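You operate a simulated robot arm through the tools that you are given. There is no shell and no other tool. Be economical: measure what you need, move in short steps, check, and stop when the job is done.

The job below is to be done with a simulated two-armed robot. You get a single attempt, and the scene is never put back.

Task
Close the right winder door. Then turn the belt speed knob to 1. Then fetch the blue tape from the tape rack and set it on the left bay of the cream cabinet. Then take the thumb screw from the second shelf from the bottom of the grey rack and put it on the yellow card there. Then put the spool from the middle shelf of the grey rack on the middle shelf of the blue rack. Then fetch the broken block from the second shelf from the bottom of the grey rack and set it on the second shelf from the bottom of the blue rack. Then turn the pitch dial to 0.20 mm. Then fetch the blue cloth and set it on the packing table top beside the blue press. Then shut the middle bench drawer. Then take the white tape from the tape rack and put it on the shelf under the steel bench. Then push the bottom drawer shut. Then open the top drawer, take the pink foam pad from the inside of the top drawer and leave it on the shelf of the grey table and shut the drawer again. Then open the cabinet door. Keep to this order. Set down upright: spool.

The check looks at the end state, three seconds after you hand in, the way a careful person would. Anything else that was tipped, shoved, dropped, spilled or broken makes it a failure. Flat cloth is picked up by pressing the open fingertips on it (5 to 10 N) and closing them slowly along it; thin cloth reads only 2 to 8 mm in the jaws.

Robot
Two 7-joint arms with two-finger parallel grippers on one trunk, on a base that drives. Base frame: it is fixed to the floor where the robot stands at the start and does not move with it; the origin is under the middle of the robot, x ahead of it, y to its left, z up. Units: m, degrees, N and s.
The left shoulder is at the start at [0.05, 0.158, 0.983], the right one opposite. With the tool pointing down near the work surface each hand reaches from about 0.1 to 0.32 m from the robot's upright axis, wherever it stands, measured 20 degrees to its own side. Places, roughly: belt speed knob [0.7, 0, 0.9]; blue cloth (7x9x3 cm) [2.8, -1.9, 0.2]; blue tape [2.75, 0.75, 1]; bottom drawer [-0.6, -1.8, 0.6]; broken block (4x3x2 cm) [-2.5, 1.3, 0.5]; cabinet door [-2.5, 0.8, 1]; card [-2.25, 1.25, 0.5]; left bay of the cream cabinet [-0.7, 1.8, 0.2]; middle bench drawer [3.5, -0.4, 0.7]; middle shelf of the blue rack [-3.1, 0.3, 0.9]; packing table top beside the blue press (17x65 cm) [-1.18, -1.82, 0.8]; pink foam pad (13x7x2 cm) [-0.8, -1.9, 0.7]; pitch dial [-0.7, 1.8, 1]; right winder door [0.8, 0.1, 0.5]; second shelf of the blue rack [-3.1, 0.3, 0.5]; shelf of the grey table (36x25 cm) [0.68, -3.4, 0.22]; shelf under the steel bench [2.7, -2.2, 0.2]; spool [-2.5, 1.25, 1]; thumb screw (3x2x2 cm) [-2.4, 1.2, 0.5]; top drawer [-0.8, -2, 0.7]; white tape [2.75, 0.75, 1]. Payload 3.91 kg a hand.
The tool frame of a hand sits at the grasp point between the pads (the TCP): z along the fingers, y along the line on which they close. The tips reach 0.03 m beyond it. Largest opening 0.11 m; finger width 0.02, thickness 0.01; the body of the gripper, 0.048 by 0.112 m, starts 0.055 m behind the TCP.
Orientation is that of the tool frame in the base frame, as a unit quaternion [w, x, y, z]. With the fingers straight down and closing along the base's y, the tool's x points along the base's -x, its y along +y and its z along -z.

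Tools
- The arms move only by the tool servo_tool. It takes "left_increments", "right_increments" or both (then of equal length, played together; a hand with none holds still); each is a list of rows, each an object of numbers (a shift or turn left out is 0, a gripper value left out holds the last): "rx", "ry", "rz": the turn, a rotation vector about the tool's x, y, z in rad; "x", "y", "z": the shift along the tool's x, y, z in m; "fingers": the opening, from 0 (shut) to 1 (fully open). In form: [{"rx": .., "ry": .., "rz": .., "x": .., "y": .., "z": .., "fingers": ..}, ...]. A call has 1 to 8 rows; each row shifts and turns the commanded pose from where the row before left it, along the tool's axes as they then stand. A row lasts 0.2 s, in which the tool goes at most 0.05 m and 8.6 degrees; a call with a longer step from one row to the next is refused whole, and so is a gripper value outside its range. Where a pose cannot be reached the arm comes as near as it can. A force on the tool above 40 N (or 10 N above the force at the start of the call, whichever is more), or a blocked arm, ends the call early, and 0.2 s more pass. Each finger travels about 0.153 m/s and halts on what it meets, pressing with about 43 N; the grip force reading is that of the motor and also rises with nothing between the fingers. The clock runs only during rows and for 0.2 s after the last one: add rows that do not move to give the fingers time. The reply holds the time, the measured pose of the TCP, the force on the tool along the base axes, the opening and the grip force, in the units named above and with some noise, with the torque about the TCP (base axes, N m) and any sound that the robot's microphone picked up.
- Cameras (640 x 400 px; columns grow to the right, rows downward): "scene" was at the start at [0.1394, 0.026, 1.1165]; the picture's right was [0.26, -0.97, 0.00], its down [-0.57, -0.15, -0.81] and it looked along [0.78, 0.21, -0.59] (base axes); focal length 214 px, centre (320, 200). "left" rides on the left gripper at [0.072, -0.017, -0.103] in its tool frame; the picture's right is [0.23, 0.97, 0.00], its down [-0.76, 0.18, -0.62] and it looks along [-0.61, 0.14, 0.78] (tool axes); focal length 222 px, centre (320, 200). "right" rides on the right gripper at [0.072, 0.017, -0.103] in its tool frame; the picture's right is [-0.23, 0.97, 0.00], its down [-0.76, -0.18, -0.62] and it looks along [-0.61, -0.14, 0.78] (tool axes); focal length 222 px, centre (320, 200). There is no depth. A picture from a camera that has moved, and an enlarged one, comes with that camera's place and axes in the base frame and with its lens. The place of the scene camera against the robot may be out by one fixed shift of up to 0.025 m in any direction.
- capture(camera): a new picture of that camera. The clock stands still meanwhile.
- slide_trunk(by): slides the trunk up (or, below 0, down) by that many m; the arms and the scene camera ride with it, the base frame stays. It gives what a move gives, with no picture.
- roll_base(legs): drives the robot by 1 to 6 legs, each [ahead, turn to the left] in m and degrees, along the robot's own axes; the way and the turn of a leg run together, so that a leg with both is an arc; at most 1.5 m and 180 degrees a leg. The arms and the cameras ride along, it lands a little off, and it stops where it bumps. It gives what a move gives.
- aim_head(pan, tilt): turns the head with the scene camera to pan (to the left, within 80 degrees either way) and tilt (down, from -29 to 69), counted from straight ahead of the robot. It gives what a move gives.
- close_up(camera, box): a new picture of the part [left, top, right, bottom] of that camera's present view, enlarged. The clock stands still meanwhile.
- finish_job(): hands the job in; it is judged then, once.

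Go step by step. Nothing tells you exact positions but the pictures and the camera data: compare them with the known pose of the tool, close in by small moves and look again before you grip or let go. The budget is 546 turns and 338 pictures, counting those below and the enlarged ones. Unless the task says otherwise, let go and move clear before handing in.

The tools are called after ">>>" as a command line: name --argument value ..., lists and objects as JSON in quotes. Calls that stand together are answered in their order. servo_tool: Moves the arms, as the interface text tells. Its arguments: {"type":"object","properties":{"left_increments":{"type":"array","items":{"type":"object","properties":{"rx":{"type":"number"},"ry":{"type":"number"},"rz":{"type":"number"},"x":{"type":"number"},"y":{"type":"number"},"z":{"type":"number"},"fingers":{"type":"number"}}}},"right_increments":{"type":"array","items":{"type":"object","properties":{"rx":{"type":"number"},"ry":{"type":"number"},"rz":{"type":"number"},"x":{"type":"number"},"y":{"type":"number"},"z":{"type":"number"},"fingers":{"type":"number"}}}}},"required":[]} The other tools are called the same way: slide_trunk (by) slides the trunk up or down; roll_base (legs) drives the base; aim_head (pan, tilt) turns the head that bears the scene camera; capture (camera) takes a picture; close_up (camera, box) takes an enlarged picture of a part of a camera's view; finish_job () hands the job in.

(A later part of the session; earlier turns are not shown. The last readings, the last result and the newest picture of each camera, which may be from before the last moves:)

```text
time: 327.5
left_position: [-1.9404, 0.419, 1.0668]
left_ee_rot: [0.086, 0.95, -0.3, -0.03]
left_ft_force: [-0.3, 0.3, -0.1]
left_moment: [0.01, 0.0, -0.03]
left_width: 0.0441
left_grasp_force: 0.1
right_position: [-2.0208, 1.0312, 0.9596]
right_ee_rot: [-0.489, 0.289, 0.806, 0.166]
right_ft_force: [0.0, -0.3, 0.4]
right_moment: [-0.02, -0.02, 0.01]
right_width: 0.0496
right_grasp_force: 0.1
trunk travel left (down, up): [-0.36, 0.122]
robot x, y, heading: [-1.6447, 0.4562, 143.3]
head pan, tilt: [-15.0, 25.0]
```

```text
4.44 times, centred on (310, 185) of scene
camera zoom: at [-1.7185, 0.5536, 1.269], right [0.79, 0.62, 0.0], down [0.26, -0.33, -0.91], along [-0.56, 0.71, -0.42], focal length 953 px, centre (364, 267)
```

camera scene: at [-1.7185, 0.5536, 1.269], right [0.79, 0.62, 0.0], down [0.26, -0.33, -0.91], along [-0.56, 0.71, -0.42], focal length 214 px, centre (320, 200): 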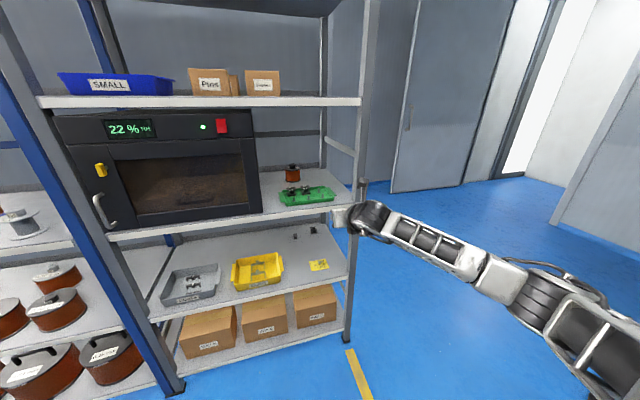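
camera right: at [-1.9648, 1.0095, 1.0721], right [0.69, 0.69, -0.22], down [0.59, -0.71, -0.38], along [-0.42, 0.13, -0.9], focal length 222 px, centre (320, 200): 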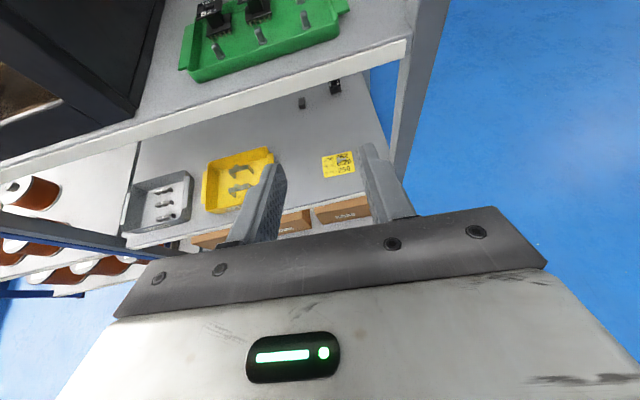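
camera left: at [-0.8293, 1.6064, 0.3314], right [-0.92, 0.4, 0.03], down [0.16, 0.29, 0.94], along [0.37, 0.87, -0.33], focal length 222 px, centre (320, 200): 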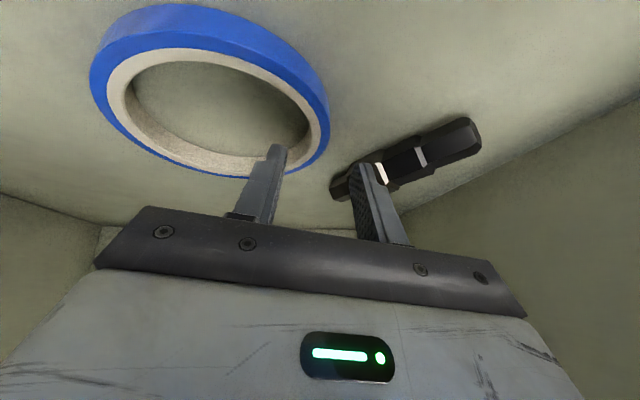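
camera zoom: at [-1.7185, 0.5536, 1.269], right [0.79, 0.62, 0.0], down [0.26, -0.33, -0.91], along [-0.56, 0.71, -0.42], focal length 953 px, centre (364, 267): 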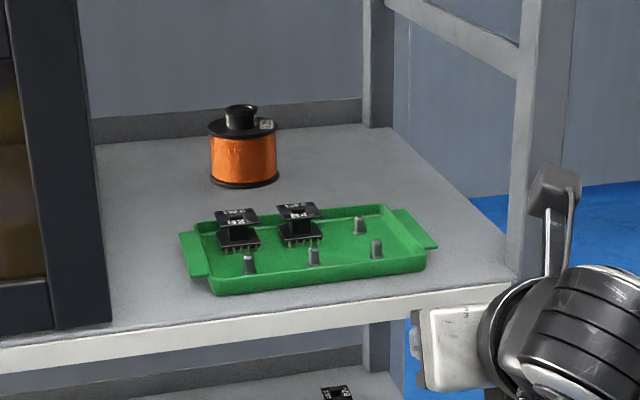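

The spool stands upright behind the green tray with a neck on top. I'll grip it by the neck with a flatter hand; I align the hand and roll in above the tray.

>>> servo_tool --right_increments '[{"x": 0.0206, "z": -0.0108, "y": -0.027, "fingers": 0.8}, {"x": 0.0206, "z": -0.0108, "y": -0.027}, {"x": 0.0206, "z": -0.0108, "y": -0.027}, {"ry": 0.14}, {"ry": 0.14}]'

>>> roll_base --legs '[[0.3, 0]]'

>>> capture --camera "right"

>>> capture --camera "scene"

```text
time: 328.7
left_position: [-1.9405, 0.4193, 1.0674]
left_ee_rot: [0.086, 0.95, -0.3, -0.03]
left_ft_force: [0.2, 0.0, 0.1]
left_moment: [0.0, 0.0, -0.01]
left_width: 0.0439
left_grasp_force: 0.0
right_position: [-2.0768, 0.9597, 1.0302]
right_ee_rot: [-0.56, 0.268, 0.762, 0.184]
right_ft_force: [1.1, 0.6, 0.4]
right_moment: [0.01, 0.02, -0.02]
right_width: 0.0881
right_grasp_force: 0.1
right hand out of reach, approached as far as the arm can: row 5
trunk travel left (down, up): [-0.36, 0.122]
robot x, y, heading: [-1.6429, 0.4589, 143.1]
head pan, tilt: [-15.0, 25.0]
```

```text
time: 330.8
left_position: [-2.1846, 0.603, 1.0663]
left_ee_rot: [0.085, 0.949, -0.302, -0.03]
left_ft_force: [-0.6, 0.8, 0.0]
left_moment: [-0.01, -0.01, 0.02]
left_width: 0.0439
left_grasp_force: 0.0
right_position: [-2.3198, 1.1424, 1.0304]
right_ee_rot: [-0.559, 0.268, 0.763, 0.185]
right_ft_force: [0.3, -0.4, -0.7]
right_moment: [0.0, 0.02, -0.02]
right_width: 0.0879
right_grasp_force: 0.0
trunk travel left (down, up): [-0.36, 0.122]
robot x, y, heading: [-1.8877, 0.6361, 143.0]
head pan, tilt: [-15.0, 25.0]
```

```text
211 pictures are left
camera right: at [-2.2487, 1.1105, 1.1317], right [0.65, 0.72, -0.23], down [0.54, -0.66, -0.53], along [-0.54, 0.22, -0.81], focal length 222 px, centre (320, 200)
```

right: 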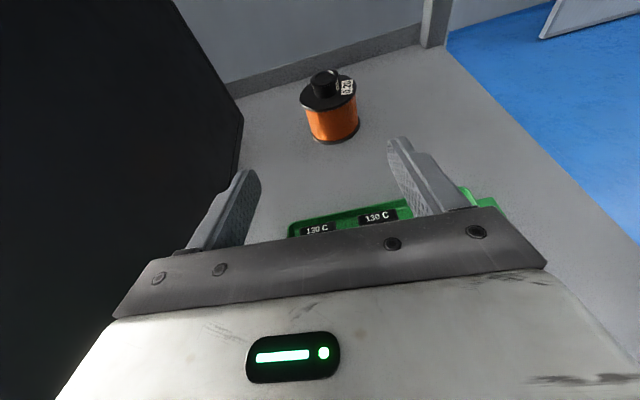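

```text
210 pictures are left
camera scene: at [-1.9618, 0.7368, 1.2689], right [0.79, 0.62, 0.0], down [0.26, -0.33, -0.91], along [-0.56, 0.71, -0.42], focal length 214 px, centre (320, 200)
```

scene: 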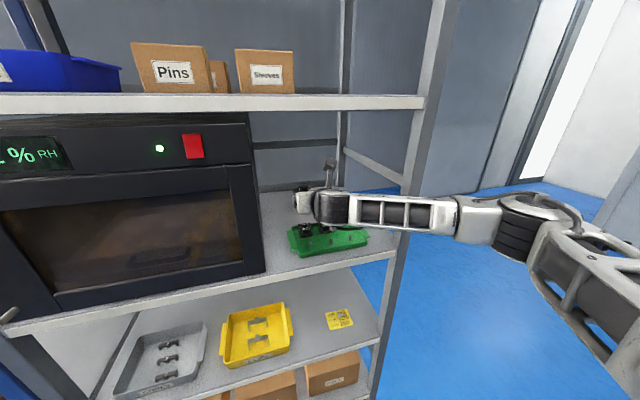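

>>> roll_base --legs '[[0.15, 0]]'

>>> servo_tool --right_increments '[{"y": 0.01}, {"x": -0.02, "z": 0.006}]'

>>> capture --camera "right"

```text
time: 332.1
left_position: [-2.3004, 0.6883, 1.0666]
left_ee_rot: [0.086, 0.95, -0.3, -0.03]
left_ft_force: [-0.2, -0.4, 0.4]
left_moment: [-0.03, 0.0, 0.02]
left_width: 0.0441
left_grasp_force: 0.0
right_position: [-2.437, 1.2292, 1.0302]
right_ee_rot: [-0.56, 0.267, 0.762, 0.185]
right_ft_force: [-0.3, 0.5, -0.3]
right_moment: [0.0, 0.01, -0.01]
right_width: 0.0879
right_grasp_force: 0.0
trunk travel left (down, up): [-0.36, 0.122]
robot x, y, heading: [-2.0073, 0.7244, 143.3]
head pan, tilt: [-15.0, 25.0]
```

```text
time: 332.7
left_position: [-2.3014, 0.6889, 1.0663]
left_ee_rot: [0.086, 0.95, -0.299, -0.031]
left_ft_force: [-0.4, 0.8, -0.7]
left_moment: [0.0, -0.01, -0.02]
left_width: 0.0442
left_grasp_force: 0.1
right_position: [-2.4309, 1.2366, 1.0094]
right_ee_rot: [-0.56, 0.266, 0.763, 0.184]
right_ft_force: [-0.4, -0.3, -0.7]
right_moment: [0.01, -0.02, -0.01]
right_width: 0.088
right_grasp_force: 0.1
trunk travel left (down, up): [-0.36, 0.122]
robot x, y, heading: [-1.9978, 0.7256, 143.3]
head pan, tilt: [-15.0, 25.0]
```

```text
209 pictures are left
camera right: at [-2.3599, 1.2043, 1.1117], right [0.65, 0.72, -0.23], down [0.54, -0.65, -0.53], along [-0.54, 0.22, -0.81], focal length 222 px, centre (320, 200)
```

right: 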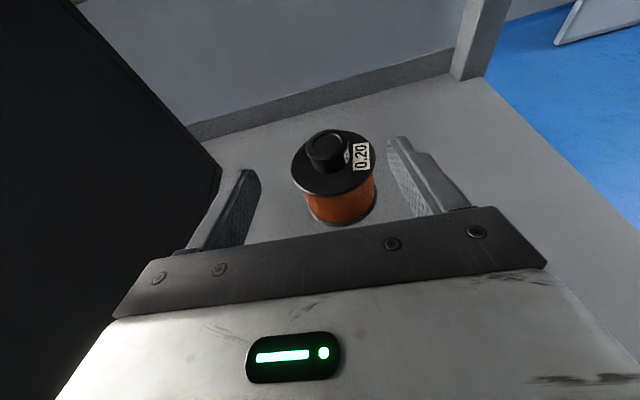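

>>> roll_base --legs '[[0.025, 0]]'

>>> servo_tool --right_increments '[{"x": 0.0061, "z": 0.019, "y": 0.004}, {"x": -0.0105, "z": 0.0034}, {"x": -0.0105, "z": 0.0034}]'

>>> capture --camera "right"

```text
time: 333.7
left_position: [-2.3168, 0.6964, 1.0667]
left_ee_rot: [0.084, 0.949, -0.301, -0.032]
left_ft_force: [-0.1, 0.1, -0.4]
left_moment: [-0.01, 0.01, 0.0]
left_width: 0.0441
left_grasp_force: 0.0
right_position: [-2.4445, 1.2449, 1.0129]
right_ee_rot: [-0.561, 0.264, 0.763, 0.185]
right_ft_force: [0.3, -0.5, -0.3]
right_moment: [-0.01, 0.03, -0.02]
right_width: 0.0877
right_grasp_force: 0.1
trunk travel left (down, up): [-0.36, 0.122]
robot x, y, heading: [-2.0219, 0.7358, 143.0]
head pan, tilt: [-15.0, 25.0]
stopped in leg 1: the robot was blocked; the commanded pose is now the measured one
```

```text
time: 334.5
left_position: [-2.3197, 0.7038, 1.0666]
left_ee_rot: [0.086, 0.95, -0.299, -0.031]
left_ft_force: [-0.2, 0.5, 0.1]
left_moment: [0.04, 0.02, -0.03]
left_width: 0.0442
left_grasp_force: 0.0
right_position: [-2.4623, 1.2646, 0.985]
right_ee_rot: [-0.557, 0.267, 0.764, 0.184]
right_ft_force: [-0.4, 0.7, 0.1]
right_moment: [-0.01, -0.01, -0.01]
right_width: 0.0878
right_grasp_force: 0.0
trunk travel left (down, up): [-0.36, 0.122]
robot x, y, heading: [-2.0243, 0.7383, 142.9]
head pan, tilt: [-15.0, 25.0]
```

```text
208 pictures are left
camera right: at [-2.3919, 1.2331, 1.0868], right [0.65, 0.72, -0.23], down [0.54, -0.65, -0.53], along [-0.53, 0.22, -0.82], focal length 222 px, centre (320, 200)
```

right: 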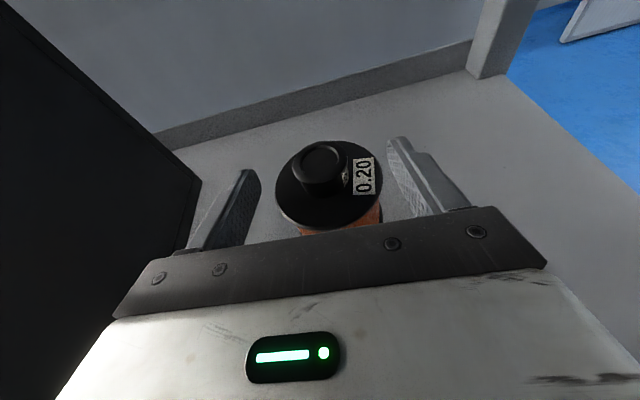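

>>> servo_tool --right_increments '[{"x": 0.0038, "z": -0.0012}, {"fingers": 0.55}, {"fingers": 0.4}]'

>>> capture --camera "right"

```text
time: 335.3
left_position: [-2.3203, 0.7019, 1.0675]
left_ee_rot: [0.087, 0.949, -0.3, -0.03]
left_ft_force: [0.4, 0.2, -0.3]
left_moment: [-0.02, -0.03, 0.03]
left_width: 0.0441
left_grasp_force: 0.1
right_position: [-2.4616, 1.2647, 0.9882]
right_ee_rot: [-0.557, 0.267, 0.764, 0.184]
right_ft_force: [-0.7, 0.6, -1.3]
right_moment: [0.0, -0.01, -0.02]
right_width: 0.0442
right_grasp_force: 0.1
trunk travel left (down, up): [-0.36, 0.122]
robot x, y, heading: [-2.0213, 0.7364, 143.0]
head pan, tilt: [-15.0, 25.0]
```

```text
207 pictures are left
camera right: at [-2.3913, 1.2333, 1.0895], right [0.65, 0.72, -0.23], down [0.54, -0.66, -0.53], along [-0.53, 0.22, -0.82], focal length 222 px, centre (320, 200)
```

right: 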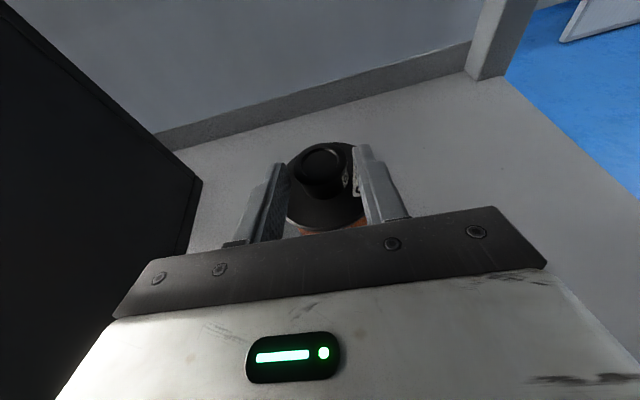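

Fingers straddle the neck above the flange. I close on it and lift.

>>> servo_tool --right_increments '[{"fingers": 0.2}, {"fingers": 0.0}, {}, {}]'

>>> capture --camera "right"

```text
time: 336.3
left_position: [-2.3194, 0.7042, 1.0671]
left_ee_rot: [0.087, 0.949, -0.301, -0.03]
left_ft_force: [-0.4, 0.3, 1.1]
left_moment: [0.01, -0.01, 0.0]
left_width: 0.0439
left_grasp_force: 0.1
right_position: [-2.4622, 1.2653, 0.9879]
right_ee_rot: [-0.557, 0.267, 0.765, 0.184]
right_ft_force: [0.8, -1.2, 0.4]
right_moment: [0.14, -0.1, -0.07]
right_width: 0.033
right_grasp_force: 43.6
trunk travel left (down, up): [-0.36, 0.122]
robot x, y, heading: [-2.0205, 0.7361, 142.8]
head pan, tilt: [-15.0, 25.0]
```

```text
206 pictures are left
camera right: at [-2.3913, 1.2333, 1.0895], right [0.65, 0.72, -0.23], down [0.54, -0.66, -0.53], along [-0.53, 0.22, -0.82], focal length 222 px, centre (320, 200)
```

right: 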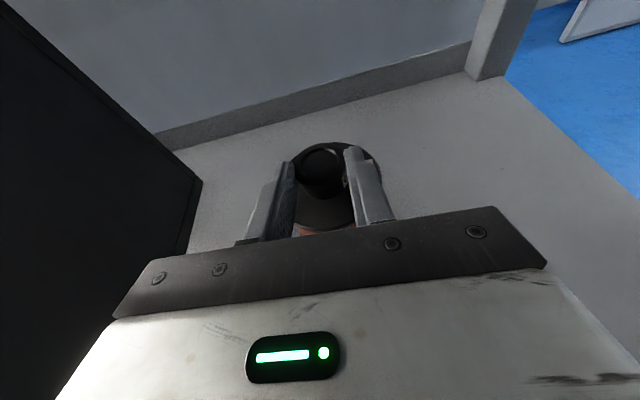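

>>> servo_tool --right_increments '[{"x": 0.0095, "z": -0.003}, {"x": 0.0143, "z": -0.0046}, {"x": 0.019, "z": -0.0061}, {"x": 0.019, "z": -0.0061}, {"x": 0.019, "z": -0.0061}, {"x": 0.019, "z": -0.0061}]'

>>> capture --camera "right"

>>> capture --camera "scene"

```text
time: 337.7
left_position: [-2.3203, 0.6931, 1.0668]
left_ee_rot: [0.08, 0.95, -0.301, -0.032]
left_ft_force: [0.5, -1.2, -0.3]
left_moment: [0.03, 0.01, 0.0]
left_width: 0.0441
left_grasp_force: 0.2
right_position: [-2.4626, 1.2536, 1.1019]
right_ee_rot: [-0.56, 0.261, 0.764, 0.187]
right_ft_force: [0.5, 0.3, -5.6]
right_moment: [-0.12, -0.1, -0.03]
right_width: 0.033
right_grasp_force: 43.0
trunk travel left (down, up): [-0.36, 0.122]
robot x, y, heading: [-2.0245, 0.7348, 142.7]
head pan, tilt: [-15.0, 25.0]
```

```text
205 pictures are left
camera right: at [-2.3926, 1.2213, 1.2023], right [0.65, 0.73, -0.22], down [0.54, -0.65, -0.53], along [-0.53, 0.23, -0.82], focal length 222 px, centre (320, 200)
```

right: 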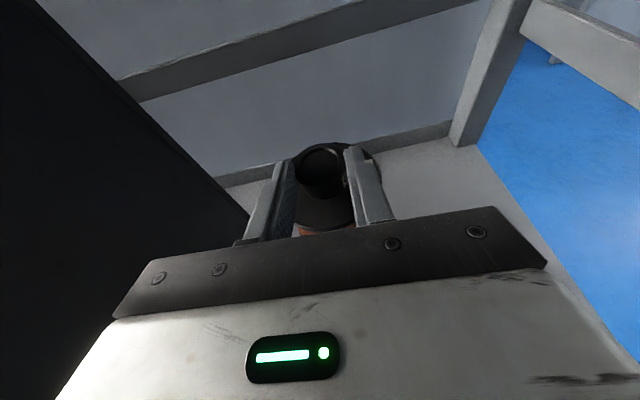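

```text
204 pictures are left
camera scene: at [-2.0977, 0.8255, 1.2703], right [0.79, 0.61, 0.01], down [0.26, -0.32, -0.91], along [-0.56, 0.72, -0.41], focal length 214 px, centre (320, 200)
```

scene: 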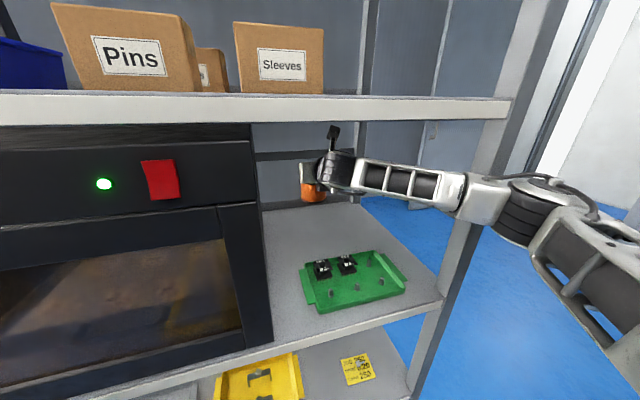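

The spool is lifted. I back out and look at the blue rack.

>>> roll_base --legs '[[-0.2, 0], [-0.25, 0]]'

>>> aim_head --pan 30 --tilt 20

>>> capture --camera "scene"

```text
time: 338.5
left_position: [-2.3131, 0.6937, 1.0662]
left_ee_rot: [0.084, 0.95, -0.3, -0.032]
left_ft_force: [0.5, 0.1, 0.1]
left_moment: [-0.01, 0.0, 0.0]
left_width: 0.0439
left_grasp_force: 0.1
right_position: [-2.4562, 1.2524, 1.0903]
right_ee_rot: [-0.555, 0.261, 0.769, 0.181]
right_ft_force: [-0.2, -0.3, -5.9]
right_moment: [-0.1, -0.13, -0.01]
right_width: 0.033
right_grasp_force: 43.2
trunk travel left (down, up): [-0.36, 0.122]
robot x, y, heading: [-2.0215, 0.7307, 143.1]
head pan, tilt: [-15.0, 25.0]
stopped in leg 1: the robot was blocked; the commanded pose is now the measured one
```

```text
time: 339.6
left_position: [-2.3141, 0.6938, 1.0663]
left_ee_rot: [0.084, 0.95, -0.3, -0.031]
left_ft_force: [0.1, 0.3, -0.3]
left_moment: [-0.02, -0.03, 0.02]
left_width: 0.0439
left_grasp_force: 0.1
right_position: [-2.4568, 1.2532, 1.0905]
right_ee_rot: [-0.555, 0.263, 0.767, 0.184]
right_ft_force: [-0.5, 0.6, -6.3]
right_moment: [-0.1, -0.12, -0.01]
right_width: 0.0332
right_grasp_force: 42.8
trunk travel left (down, up): [-0.36, 0.122]
robot x, y, heading: [-2.0164, 0.736, 143.3]
head pan, tilt: [30.0, 20.0]
```

```text
203 pictures are left
camera scene: at [-2.1269, 0.7659, 1.2772], right [0.12, 0.99, 0.01], down [0.34, -0.04, -0.94], along [-0.93, 0.12, -0.34], focal length 214 px, centre (320, 200)
```

scene: 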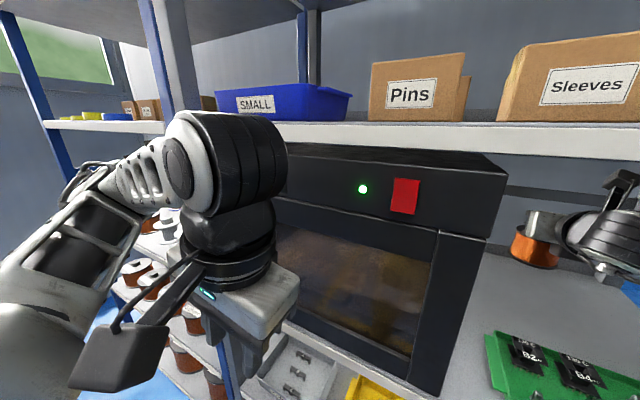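

>>> aim_head --pan -45 --tilt 20

>>> capture --camera "scene"

>>> capture --camera "left"

```text
time: 341.1
left_position: [-2.3136, 0.6945, 1.0656]
left_ee_rot: [0.084, 0.95, -0.3, -0.03]
left_ft_force: [-0.3, 0.3, -0.1]
left_moment: [0.01, 0.02, -0.02]
left_width: 0.0441
left_grasp_force: 0.0
right_position: [-2.4569, 1.2542, 1.0899]
right_ee_rot: [-0.555, 0.262, 0.768, 0.182]
right_ft_force: [0.4, -0.5, -5.6]
right_moment: [-0.07, -0.14, -0.02]
right_width: 0.0334
right_grasp_force: 42.8
trunk travel left (down, up): [-0.36, 0.122]
robot x, y, heading: [-2.0157, 0.7318, 143.2]
head pan, tilt: [-45.0, 20.0]
```

```text
202 pictures are left
camera scene: at [-2.0476, 0.8466, 1.2777], right [0.99, 0.14, 0.0], down [0.05, -0.33, -0.94], along [-0.13, 0.93, -0.34], focal length 214 px, centre (320, 200)
```

scene: 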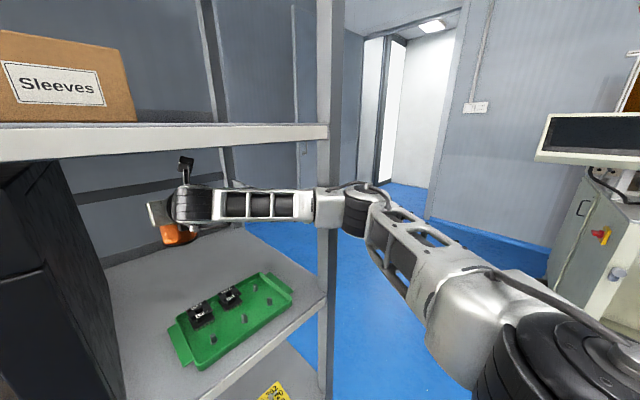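

```text
201 pictures are left
camera left: at [-2.2332, 0.6801, 1.1631], right [-0.36, -0.92, 0.17], down [-0.65, 0.38, 0.65], along [-0.66, 0.13, -0.74], focal length 222 px, centre (320, 200)
```

left: 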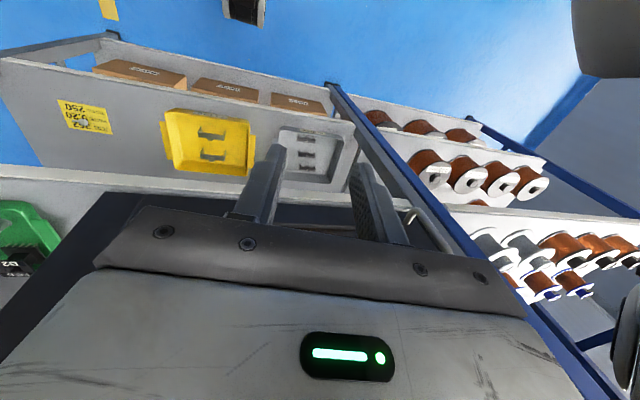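

The right forearm is leaning against the rack's right post. I pull the hand back a little to free it, then back out.

>>> servo_tool --right_increments '[{"x": -0.005, "z": -0.019, "y": -0.01}, {"x": -0.009, "z": -0.0286, "y": -0.01}]'

>>> roll_base --legs '[[-0.1, 0]]'

>>> capture --camera "scene"

```text
time: 341.7
left_position: [-2.3151, 0.6984, 1.067]
left_ee_rot: [0.087, 0.95, -0.299, -0.032]
left_ft_force: [0.2, -0.5, 0.4]
left_moment: [0.01, 0.02, 0.0]
left_width: 0.044
left_grasp_force: 0.1
right_position: [-2.4277, 1.2128, 1.0914]
right_ee_rot: [-0.555, 0.264, 0.768, 0.182]
right_ft_force: [0.6, -0.7, -6.8]
right_moment: [-0.1, -0.14, -0.02]
right_width: 0.0331
right_grasp_force: 43.2
trunk travel left (down, up): [-0.36, 0.122]
robot x, y, heading: [-2.018, 0.7327, 142.9]
head pan, tilt: [-45.0, 20.0]
```

```text
time: 342.8
left_position: [-2.237, 0.6388, 1.0668]
left_ee_rot: [0.086, 0.95, -0.3, -0.03]
left_ft_force: [0.2, -0.3, -0.9]
left_moment: [-0.01, 0.0, 0.04]
left_width: 0.0441
left_grasp_force: 0.0
right_position: [-2.3513, 1.1517, 1.093]
right_ee_rot: [-0.555, 0.263, 0.768, 0.18]
right_ft_force: [1.3, -0.5, -6.2]
right_moment: [-0.09, -0.16, 0.0]
right_width: 0.0333
right_grasp_force: 42.9
trunk travel left (down, up): [-0.36, 0.122]
robot x, y, heading: [-1.9431, 0.6761, 143.1]
head pan, tilt: [-45.0, 20.0]
```

```text
200 pictures are left
camera scene: at [-1.9703, 0.7937, 1.2771], right [0.99, 0.14, 0.0], down [0.05, -0.34, -0.94], along [-0.13, 0.93, -0.34], focal length 214 px, centre (320, 200)
```

scene: 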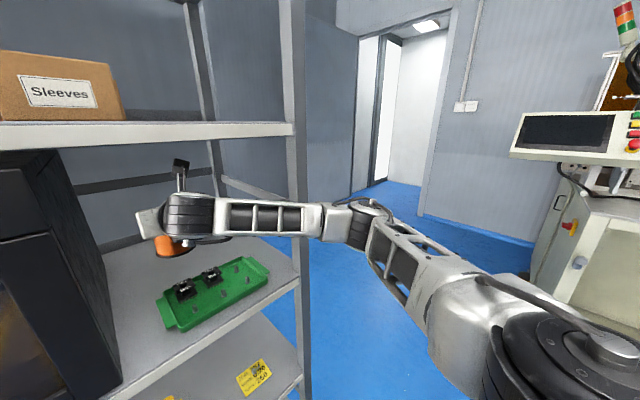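

>>> roll_base --legs '[[-0.4, 0], [0, 60]]'

>>> aim_head --pan -20 --tilt 25

>>> capture --camera "scene"

```text
time: 347.9
left_position: [-1.744, 0.1596, 1.0662]
left_ee_rot: [0.09, 0.973, 0.212, 0.017]
left_ft_force: [0.7, -0.4, -0.3]
left_moment: [-0.02, 0.02, 0.03]
left_width: 0.0439
left_grasp_force: 0.1
right_position: [-2.2432, 0.3237, 1.0913]
right_ee_rot: [-0.571, -0.151, 0.798, -0.117]
right_ft_force: [-0.6, 0.1, -6.2]
right_moment: [0.08, -0.14, 0.01]
right_width: 0.0333
right_grasp_force: 42.6
trunk travel left (down, up): [-0.36, 0.122]
robot x, y, heading: [-1.6215, 0.4308, -157.6]
head pan, tilt: [-45.0, 20.0]
```

```text
time: 348.8
left_position: [-1.7441, 0.1607, 1.0663]
left_ee_rot: [0.09, 0.973, 0.21, 0.017]
left_ft_force: [-1.1, 0.2, -0.5]
left_moment: [0.0, 0.0, -0.02]
left_width: 0.044
left_grasp_force: 0.0
right_position: [-2.2444, 0.3219, 1.0908]
right_ee_rot: [-0.57, -0.151, 0.799, -0.117]
right_ft_force: [0.3, -0.4, -5.8]
right_moment: [0.04, -0.15, -0.01]
right_width: 0.0334
right_grasp_force: 42.7
trunk travel left (down, up): [-0.36, 0.122]
robot x, y, heading: [-1.6238, 0.4332, -157.7]
head pan, tilt: [-20.0, 25.0]
```

```text
199 pictures are left
camera scene: at [-1.7368, 0.4179, 1.2689], right [-0.04, 1.0, 0.0], down [0.42, 0.02, -0.91], along [-0.91, -0.04, -0.42], focal length 214 px, centre (320, 200)
```

scene: 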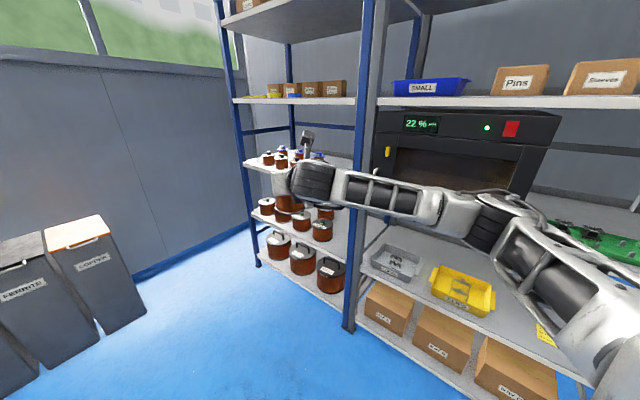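

>>> roll_base --legs '[[0, 27.3], [0.45, 0], [0.42, 0], [0, -86.6]]'

>>> aim_head --pan 5 --tilt 25

>>> capture --camera "scene"

>>> capture --camera "right"

```text
time: 358.8
left_position: [-2.4885, -0.2695, 1.0676]
left_ee_rot: [0.086, 0.952, -0.291, -0.03]
left_ft_force: [0.1, -0.5, 0.0]
left_moment: [0.02, 0.0, 0.01]
left_width: 0.0441
left_grasp_force: 0.1
right_position: [-2.6123, 0.2412, 1.0905]
right_ee_rot: [-0.555, 0.259, 0.77, 0.177]
right_ft_force: [-0.8, -0.5, -6.0]
right_moment: [-0.12, -0.12, 0.01]
right_width: 0.0329
right_grasp_force: 43.0
trunk travel left (down, up): [-0.36, 0.122]
robot x, y, heading: [-2.1946, -0.2293, 144.2]
head pan, tilt: [-20.0, 25.0]
```

```text
time: 359.6
left_position: [-2.4883, -0.2691, 1.0666]
left_ee_rot: [0.087, 0.952, -0.291, -0.029]
left_ft_force: [0.8, -0.1, -0.4]
left_moment: [-0.04, 0.01, 0.01]
left_width: 0.044
left_grasp_force: 0.1
right_position: [-2.6116, 0.2397, 1.0906]
right_ee_rot: [-0.555, 0.257, 0.771, 0.176]
right_ft_force: [-0.3, 0.0, -6.2]
right_moment: [-0.09, -0.17, 0.01]
right_width: 0.0328
right_grasp_force: 42.9
trunk travel left (down, up): [-0.36, 0.122]
robot x, y, heading: [-2.1943, -0.2274, 143.9]
head pan, tilt: [5.0, 25.0]
```

```text
198 pictures are left
camera scene: at [-2.2894, -0.1556, 1.2689], right [0.51, 0.86, 0.0], down [0.36, -0.22, -0.91], along [-0.78, 0.47, -0.42], focal length 214 px, centre (320, 200)
```

scene: 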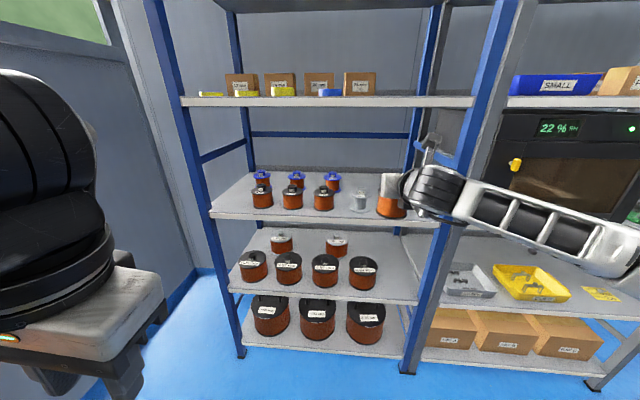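

```text
197 pictures are left
camera right: at [-2.543, 0.2114, 1.1931], right [0.63, 0.74, -0.23], down [0.56, -0.64, -0.52], along [-0.53, 0.2, -0.82], focal length 222 px, centre (320, 200)
```

right: 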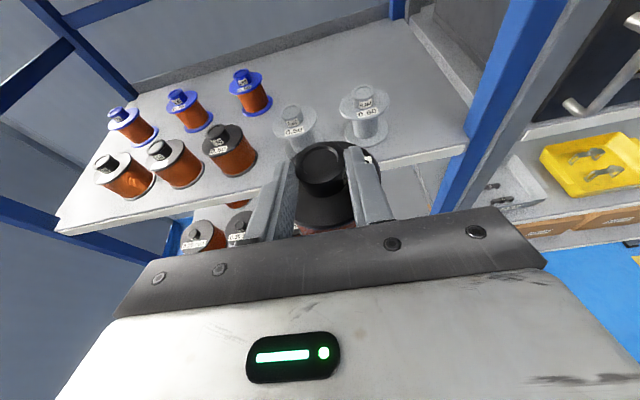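

The back-right area of the blue middle shelf is free behind two clear spools. To keep the forearm off the post, I shift the robot left and reach the hand to the right.

>>> roll_base --legs '[[-0.12, 0], [0, 40], [0.22, 0], [0, -40]]'

>>> servo_tool --right_increments '[{"y": 0.04}, {"y": 0.04}, {"y": 0.04}, {"y": 0.02}]'

>>> capture --camera "right"

>>> aim_head --pan -15 --tilt 25

>>> capture --camera "scene"

```text
time: 365.9
left_position: [-2.6136, -0.3483, 1.0657]
left_ee_rot: [0.087, 0.95, -0.298, -0.03]
left_ft_force: [0.2, 1.1, 0.2]
left_moment: [0.0, 0.02, 0.0]
left_width: 0.0441
left_grasp_force: 0.1
right_position: [-2.7281, 0.1636, 1.0913]
right_ee_rot: [-0.554, 0.264, 0.769, 0.181]
right_ft_force: [-0.2, -0.3, -5.4]
right_moment: [-0.12, -0.1, 0.0]
right_width: 0.0327
right_grasp_force: 42.8
trunk travel left (down, up): [-0.36, 0.122]
robot x, y, heading: [-2.3162, -0.3143, 143.1]
head pan, tilt: [5.0, 25.0]
```

```text
time: 366.9
left_position: [-2.6139, -0.3488, 1.0671]
left_ee_rot: [0.086, 0.95, -0.299, -0.03]
left_ft_force: [-0.2, -0.3, 0.4]
left_moment: [0.04, 0.03, -0.02]
left_width: 0.0441
left_grasp_force: 0.0
right_position: [-2.6454, 0.275, 1.0898]
right_ee_rot: [-0.553, 0.263, 0.77, 0.18]
right_ft_force: [0.1, -0.7, -6.1]
right_moment: [-0.1, -0.15, -0.04]
right_width: 0.033
right_grasp_force: 42.9
trunk travel left (down, up): [-0.36, 0.122]
robot x, y, heading: [-2.3138, -0.3117, 143.4]
head pan, tilt: [5.0, 25.0]
```

```text
196 pictures are left
camera right: at [-2.5764, 0.2443, 1.1928], right [0.64, 0.73, -0.23], down [0.55, -0.65, -0.52], along [-0.53, 0.21, -0.82], focal length 222 px, centre (320, 200)
```

right: 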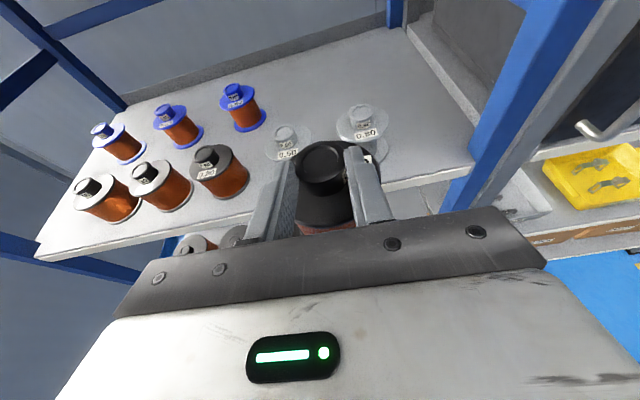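

```text
time: 367.7
left_position: [-2.6143, -0.3498, 1.0661]
left_ee_rot: [0.087, 0.95, -0.299, -0.03]
left_ft_force: [0.1, 0.4, -0.1]
left_moment: [0.03, 0.02, -0.01]
left_width: 0.0443
left_grasp_force: 0.0
right_position: [-2.6458, 0.2742, 1.0914]
right_ee_rot: [-0.554, 0.263, 0.769, 0.18]
right_ft_force: [0.9, 0.0, -6.5]
right_moment: [-0.12, -0.14, 0.0]
right_width: 0.0326
right_grasp_force: 42.7
trunk travel left (down, up): [-0.36, 0.122]
robot x, y, heading: [-2.3191, -0.3141, 143.2]
head pan, tilt: [-15.0, 25.0]
```

```text
195 pictures are left
camera scene: at [-2.3911, -0.2142, 1.2689], right [0.79, 0.62, 0.0], down [0.26, -0.33, -0.91], along [-0.56, 0.71, -0.42], focal length 214 px, centre (320, 200)
```

scene: 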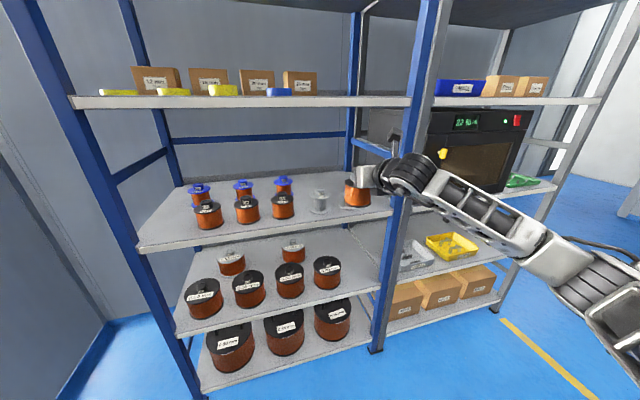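

>>> servo_tool --right_increments '[{"x": 0.0114, "z": -0.0037}]'

>>> roll_base --legs '[[0.2, 0]]'

>>> capture --camera "right"

>>> capture --camera "scene"

```text
time: 368.1
left_position: [-2.6133, -0.3487, 1.0658]
left_ee_rot: [0.087, 0.95, -0.299, -0.03]
left_ft_force: [0.2, -0.5, 0.2]
left_moment: [0.0, 0.04, 0.0]
left_width: 0.0438
left_grasp_force: 0.0
right_position: [-2.6449, 0.2748, 1.1021]
right_ee_rot: [-0.554, 0.263, 0.769, 0.18]
right_ft_force: [0.1, 0.0, -6.0]
right_moment: [-0.09, -0.13, -0.02]
right_width: 0.033
right_grasp_force: 43.0
trunk travel left (down, up): [-0.36, 0.122]
robot x, y, heading: [-2.3155, -0.3152, 143.3]
head pan, tilt: [-15.0, 25.0]
```

```text
time: 369.7
left_position: [-2.7735, -0.2286, 1.0665]
left_ee_rot: [0.086, 0.95, -0.299, -0.03]
left_ft_force: [0.3, 0.7, 0.1]
left_moment: [0.01, 0.02, -0.03]
left_width: 0.044
left_grasp_force: 0.1
right_position: [-2.8058, 0.396, 1.102]
right_ee_rot: [-0.553, 0.264, 0.769, 0.18]
right_ft_force: [-0.4, 0.6, -6.5]
right_moment: [-0.11, -0.17, -0.01]
right_width: 0.0328
right_grasp_force: 42.3
trunk travel left (down, up): [-0.36, 0.122]
robot x, y, heading: [-2.4805, -0.1936, 143.4]
head pan, tilt: [-15.0, 25.0]
```

```text
194 pictures are left
camera right: at [-2.7369, 0.3655, 1.2045], right [0.65, 0.73, -0.23], down [0.55, -0.65, -0.52], along [-0.53, 0.21, -0.82], focal length 222 px, centre (320, 200)
```

right: 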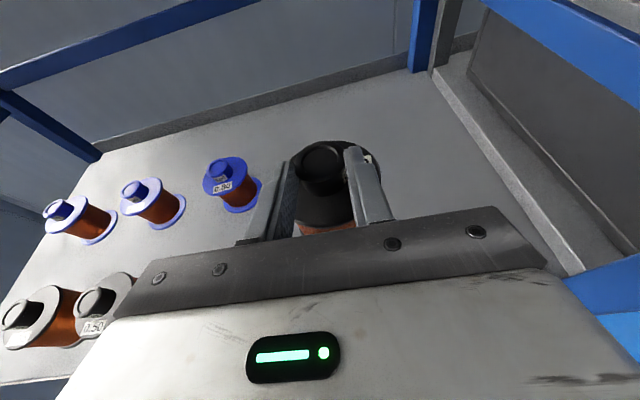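

```text
193 pictures are left
camera scene: at [-2.5518, -0.0937, 1.2688], right [0.79, 0.62, 0.0], down [0.26, -0.33, -0.91], along [-0.56, 0.71, -0.42], focal length 214 px, centre (320, 200)
```

scene: 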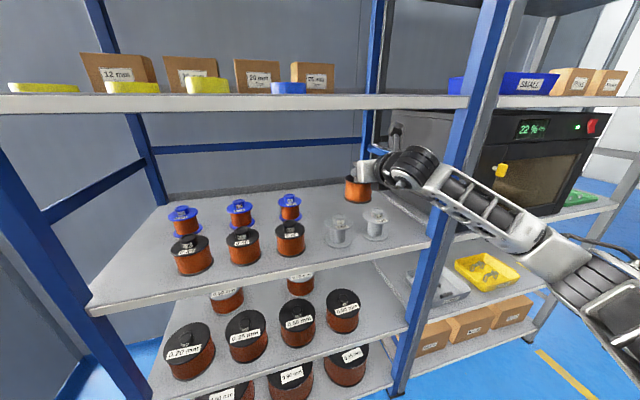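

>>> roll_base --legs '[[0.14, 0]]'

>>> capture --camera "scene"

>>> capture --camera "right"

```text
time: 371.1
left_position: [-2.8847, -0.1456, 1.0671]
left_ee_rot: [0.087, 0.95, -0.3, -0.029]
left_ft_force: [-0.3, -0.6, -0.5]
left_moment: [0.0, -0.03, -0.03]
left_width: 0.044
left_grasp_force: 0.0
right_position: [-2.9169, 0.4798, 1.1017]
right_ee_rot: [-0.554, 0.263, 0.769, 0.179]
right_ft_force: [1.1, -0.5, -6.4]
right_moment: [-0.12, -0.13, 0.04]
right_width: 0.0331
right_grasp_force: 42.5
trunk travel left (down, up): [-0.36, 0.122]
robot x, y, heading: [-2.5876, -0.1116, 143.0]
head pan, tilt: [-15.0, 25.0]
```

```text
192 pictures are left
camera scene: at [-2.6633, -0.0101, 1.2688], right [0.79, 0.62, 0.0], down [0.26, -0.33, -0.91], along [-0.56, 0.71, -0.42], focal length 214 px, centre (320, 200)
```

scene: 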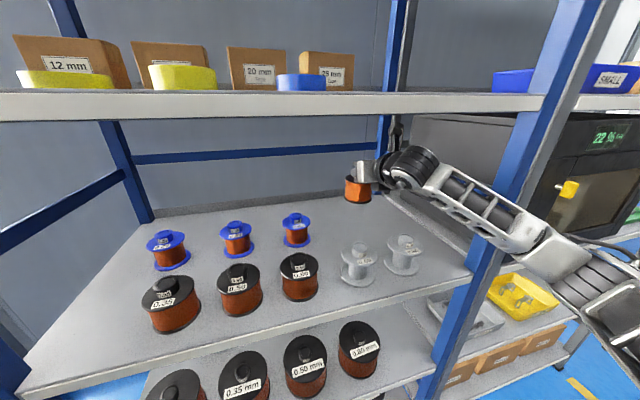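

```text
191 pictures are left
camera right: at [-2.8482, 0.4491, 1.2043], right [0.65, 0.73, -0.23], down [0.55, -0.65, -0.52], along [-0.53, 0.21, -0.82], focal length 222 px, centre (320, 200)
```

right: 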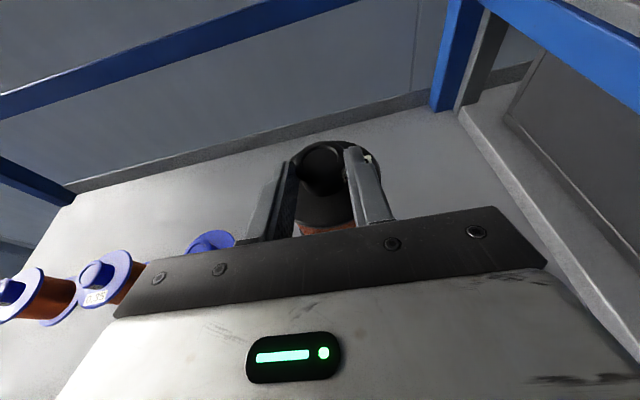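

The spool is over the free back area. I lower it gently.

>>> servo_tool --right_increments '[{"x": -0.019, "z": 0.0061}, {"x": -0.019, "z": 0.0061}, {"x": -0.019, "z": 0.0061}, {"x": -0.019, "z": 0.0061}, {"x": -0.0143, "z": 0.0046}]'

>>> capture --camera "scene"

```text
time: 372.3
left_position: [-2.8854, -0.1455, 1.0667]
left_ee_rot: [0.087, 0.95, -0.299, -0.03]
left_ft_force: [0.0, 0.2, 0.4]
left_moment: [-0.02, 0.02, -0.02]
left_width: 0.044
left_grasp_force: 0.0
right_position: [-2.9142, 0.4774, 1.0066]
right_ee_rot: [-0.553, 0.264, 0.769, 0.181]
right_ft_force: [-0.1, -0.8, -6.9]
right_moment: [-0.12, -0.1, 0.03]
right_width: 0.0327
right_grasp_force: 43.0
trunk travel left (down, up): [-0.36, 0.122]
robot x, y, heading: [-2.5918, -0.112, 143.1]
head pan, tilt: [-15.0, 25.0]
```

```text
190 pictures are left
camera scene: at [-2.6628, -0.0104, 1.2689], right [0.79, 0.62, 0.0], down [0.26, -0.33, -0.91], along [-0.56, 0.71, -0.42], focal length 214 px, centre (320, 200)
```

scene: 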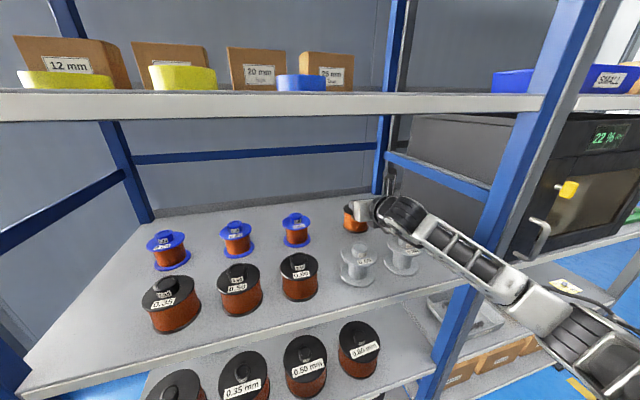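

>>> close_up --camera "scene" --box '[320, 180, 480, 300]'

```text
3.33 times, centred on (400, 240) of scene
camera zoom: at [-2.6628, -0.0104, 1.2689], right [0.79, 0.62, 0.0], down [0.26, -0.33, -0.91], along [-0.56, 0.71, -0.42], focal length 715 px, centre (53, 67)
```

zoom: 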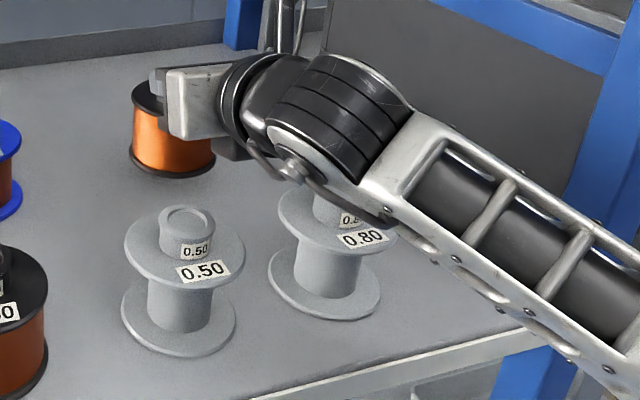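

I move 4 cm deeper to keep the wrist away from the clear spool, then finish lowering.

>>> roll_base --legs '[[0.035, 0]]'

>>> close_up --camera "scene" --box '[320, 180, 480, 300]'

```text
time: 373.1
left_position: [-2.9128, -0.1238, 1.0666]
left_ee_rot: [0.087, 0.95, -0.298, -0.03]
left_ft_force: [-0.4, 0.1, 0.1]
left_moment: [-0.03, -0.03, -0.02]
left_width: 0.0441
left_grasp_force: 0.0
right_position: [-2.9459, 0.4999, 1.0064]
right_ee_rot: [-0.552, 0.264, 0.77, 0.18]
right_ft_force: [-0.7, 0.2, -6.6]
right_moment: [-0.13, -0.13, 0.05]
right_width: 0.0327
right_grasp_force: 43.2
trunk travel left (down, up): [-0.36, 0.122]
robot x, y, heading: [-2.6169, -0.0904, 143.2]
head pan, tilt: [-15.0, 25.0]
```

```text
3.33 times, centred on (400, 240) of scene
camera zoom: at [-2.6915, 0.0111, 1.2688], right [0.79, 0.62, 0.0], down [0.26, -0.33, -0.91], along [-0.56, 0.71, -0.42], focal length 715 px, centre (53, 67)
```

zoom: 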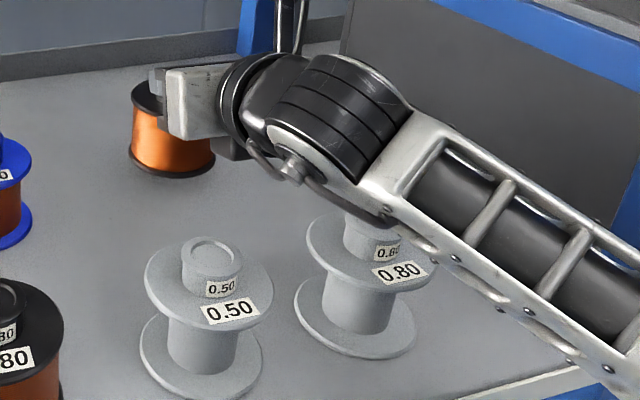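

>>> servo_tool --right_increments '[{"x": -0.0076, "z": 0.0024}, {"x": -0.0057, "z": 0.0018}, {}]'

>>> servo_tool --right_increments '[{"x": -0.0038, "z": 0.0012}, {}]'

```text
time: 373.9
left_position: [-2.9135, -0.1239, 1.0663]
left_ee_rot: [0.086, 0.95, -0.298, -0.03]
left_ft_force: [0.7, 0.3, 0.2]
left_moment: [0.04, 0.0, -0.01]
left_width: 0.0441
left_grasp_force: 0.0
right_position: [-2.9445, 0.4969, 0.9996]
right_ee_rot: [-0.553, 0.264, 0.77, 0.18]
right_ft_force: [-0.9, 0.2, -5.7]
right_moment: [-0.08, -0.11, -0.01]
right_width: 0.0326
right_grasp_force: 42.7
right hand out of reach, approached as far as the arm can: row 2
trunk travel left (down, up): [-0.36, 0.122]
robot x, y, heading: [-2.6154, -0.0924, 143.4]
head pan, tilt: [-15.0, 25.0]
```

```text
time: 374.5
left_position: [-2.9125, -0.1244, 1.0665]
left_ee_rot: [0.087, 0.95, -0.298, -0.031]
left_ft_force: [0.0, 0.5, -0.4]
left_moment: [0.01, -0.03, -0.02]
left_width: 0.0442
left_grasp_force: 0.0
right_position: [-2.9435, 0.4987, 0.9951]
right_ee_rot: [-0.552, 0.264, 0.77, 0.179]
right_ft_force: [0.4, 0.1, -5.7]
right_moment: [-0.11, -0.13, 0.0]
right_width: 0.0328
right_grasp_force: 42.9
trunk travel left (down, up): [-0.36, 0.122]
robot x, y, heading: [-2.6133, -0.0896, 143.2]
head pan, tilt: [-15.0, 25.0]
```

>>> slide_trunk --by -0.006

>>> close_up --camera "right" --box '[200, 100, 440, 250]'

```text
time: 375.1
left_position: [-2.9124, -0.1242, 1.0607]
left_ee_rot: [0.085, 0.95, -0.298, -0.031]
left_ft_force: [-0.4, 1.1, -0.7]
left_moment: [-0.01, 0.0, 0.0]
left_width: 0.0439
left_grasp_force: 0.0
right_position: [-2.9431, 0.4994, 0.989]
right_ee_rot: [-0.552, 0.263, 0.771, 0.178]
right_ft_force: [0.2, 0.9, -5.1]
right_moment: [-0.09, -0.09, 0.01]
right_width: 0.0328
right_grasp_force: 42.9
trunk travel left (down, up): [-0.354, 0.128]
robot x, y, heading: [-2.6146, -0.0917, 143.0]
head pan, tilt: [-15.0, 25.0]
```

```text
2.67 times, centred on (320, 175) of right
camera zoom: at [-2.8746, 0.469, 1.0926], right [0.64, 0.73, -0.23], down [0.56, -0.65, -0.51], along [-0.52, 0.2, -0.83], focal length 592 px, centre (320, 267)
```

zoom: 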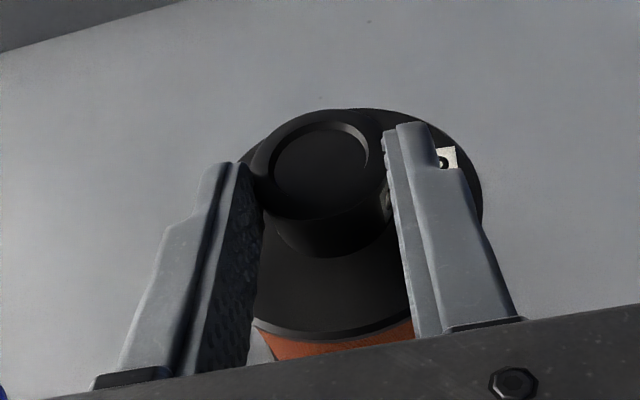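

Still hanging by a hair; I lower the trunk a little further until contact.

>>> slide_trunk --by -0.003

>>> slide_trunk --by -0.003

```text
time: 375.6
left_position: [-2.9125, -0.1254, 1.0584]
left_ee_rot: [0.087, 0.95, -0.299, -0.031]
left_ft_force: [0.5, -0.3, -0.2]
left_moment: [-0.06, 0.03, 0.02]
left_width: 0.0442
left_grasp_force: 0.1
right_position: [-2.9429, 0.4996, 0.9901]
right_ee_rot: [-0.554, 0.263, 0.769, 0.18]
right_ft_force: [1.1, 0.1, 1.4]
right_moment: [0.22, 0.08, -0.06]
right_width: 0.0329
right_grasp_force: 43.5
trunk travel left (down, up): [-0.351, 0.131]
robot x, y, heading: [-2.6173, -0.0898, 143.0]
head pan, tilt: [-15.0, 25.0]
```

```text
time: 376.1
left_position: [-2.9116, -0.125, 1.0549]
left_ee_rot: [0.087, 0.95, -0.298, -0.032]
left_ft_force: [0.6, 0.3, -0.2]
left_moment: [-0.03, -0.01, 0.02]
left_width: 0.0443
left_grasp_force: 0.0
right_position: [-2.9423, 0.4992, 0.9886]
right_ee_rot: [-0.557, 0.262, 0.768, 0.18]
right_ft_force: [2.5, 0.6, 11.3]
right_moment: [0.71, 0.58, -0.1]
right_width: 0.0328
right_grasp_force: 42.9
trunk travel left (down, up): [-0.348, 0.134]
robot x, y, heading: [-2.6157, -0.0937, 143.4]
head pan, tilt: [-15.0, 25.0]
```

The spool stands on the shelf. I release, raise slightly and withdraw.

>>> servo_tool --right_increments '[{"fingers": 0.36}, {"fingers": 0.5}, {}]'

>>> slide_trunk --by 0.02

>>> capture --camera "right"

```text
time: 376.9
left_position: [-2.9131, -0.1242, 1.0543]
left_ee_rot: [0.086, 0.95, -0.298, -0.031]
left_ft_force: [0.0, -0.2, -0.8]
left_moment: [0.04, 0.01, 0.0]
left_width: 0.044
left_grasp_force: 0.0
right_position: [-2.9425, 0.4991, 0.983]
right_ee_rot: [-0.552, 0.263, 0.771, 0.178]
right_ft_force: [-1.2, 0.4, 0.4]
right_moment: [-0.01, -0.03, 0.01]
right_width: 0.055
right_grasp_force: 0.1
trunk travel left (down, up): [-0.348, 0.134]
robot x, y, heading: [-2.6135, -0.0882, 143.4]
head pan, tilt: [-15.0, 25.0]
```

```text
time: 377.6
left_position: [-2.913, -0.1253, 1.0742]
left_ee_rot: [0.086, 0.95, -0.298, -0.03]
left_ft_force: [-0.4, 0.0, -0.2]
left_moment: [0.01, 0.0, 0.0]
left_width: 0.0441
left_grasp_force: 0.0
right_position: [-2.9436, 0.4997, 1.0043]
right_ee_rot: [-0.552, 0.264, 0.771, 0.179]
right_ft_force: [-0.2, 1.0, 0.0]
right_moment: [0.01, -0.01, 0.02]
right_width: 0.055
right_grasp_force: 0.1
trunk travel left (down, up): [-0.368, 0.114]
robot x, y, heading: [-2.6186, -0.0893, 143.0]
head pan, tilt: [-15.0, 25.0]
```

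```text
186 pictures are left
camera right: at [-2.8744, 0.4686, 1.1071], right [0.64, 0.73, -0.23], down [0.56, -0.65, -0.51], along [-0.52, 0.2, -0.83], focal length 222 px, centre (320, 200)
```

right: 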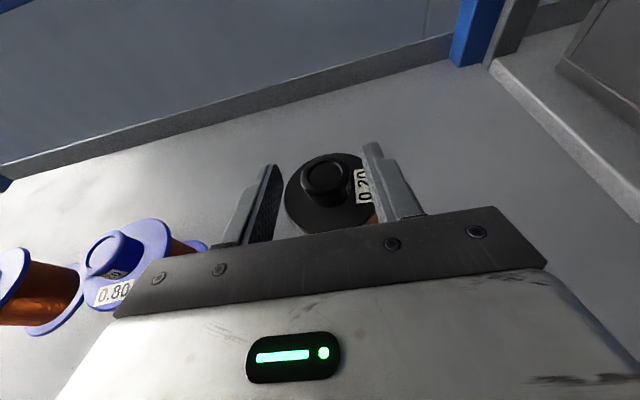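

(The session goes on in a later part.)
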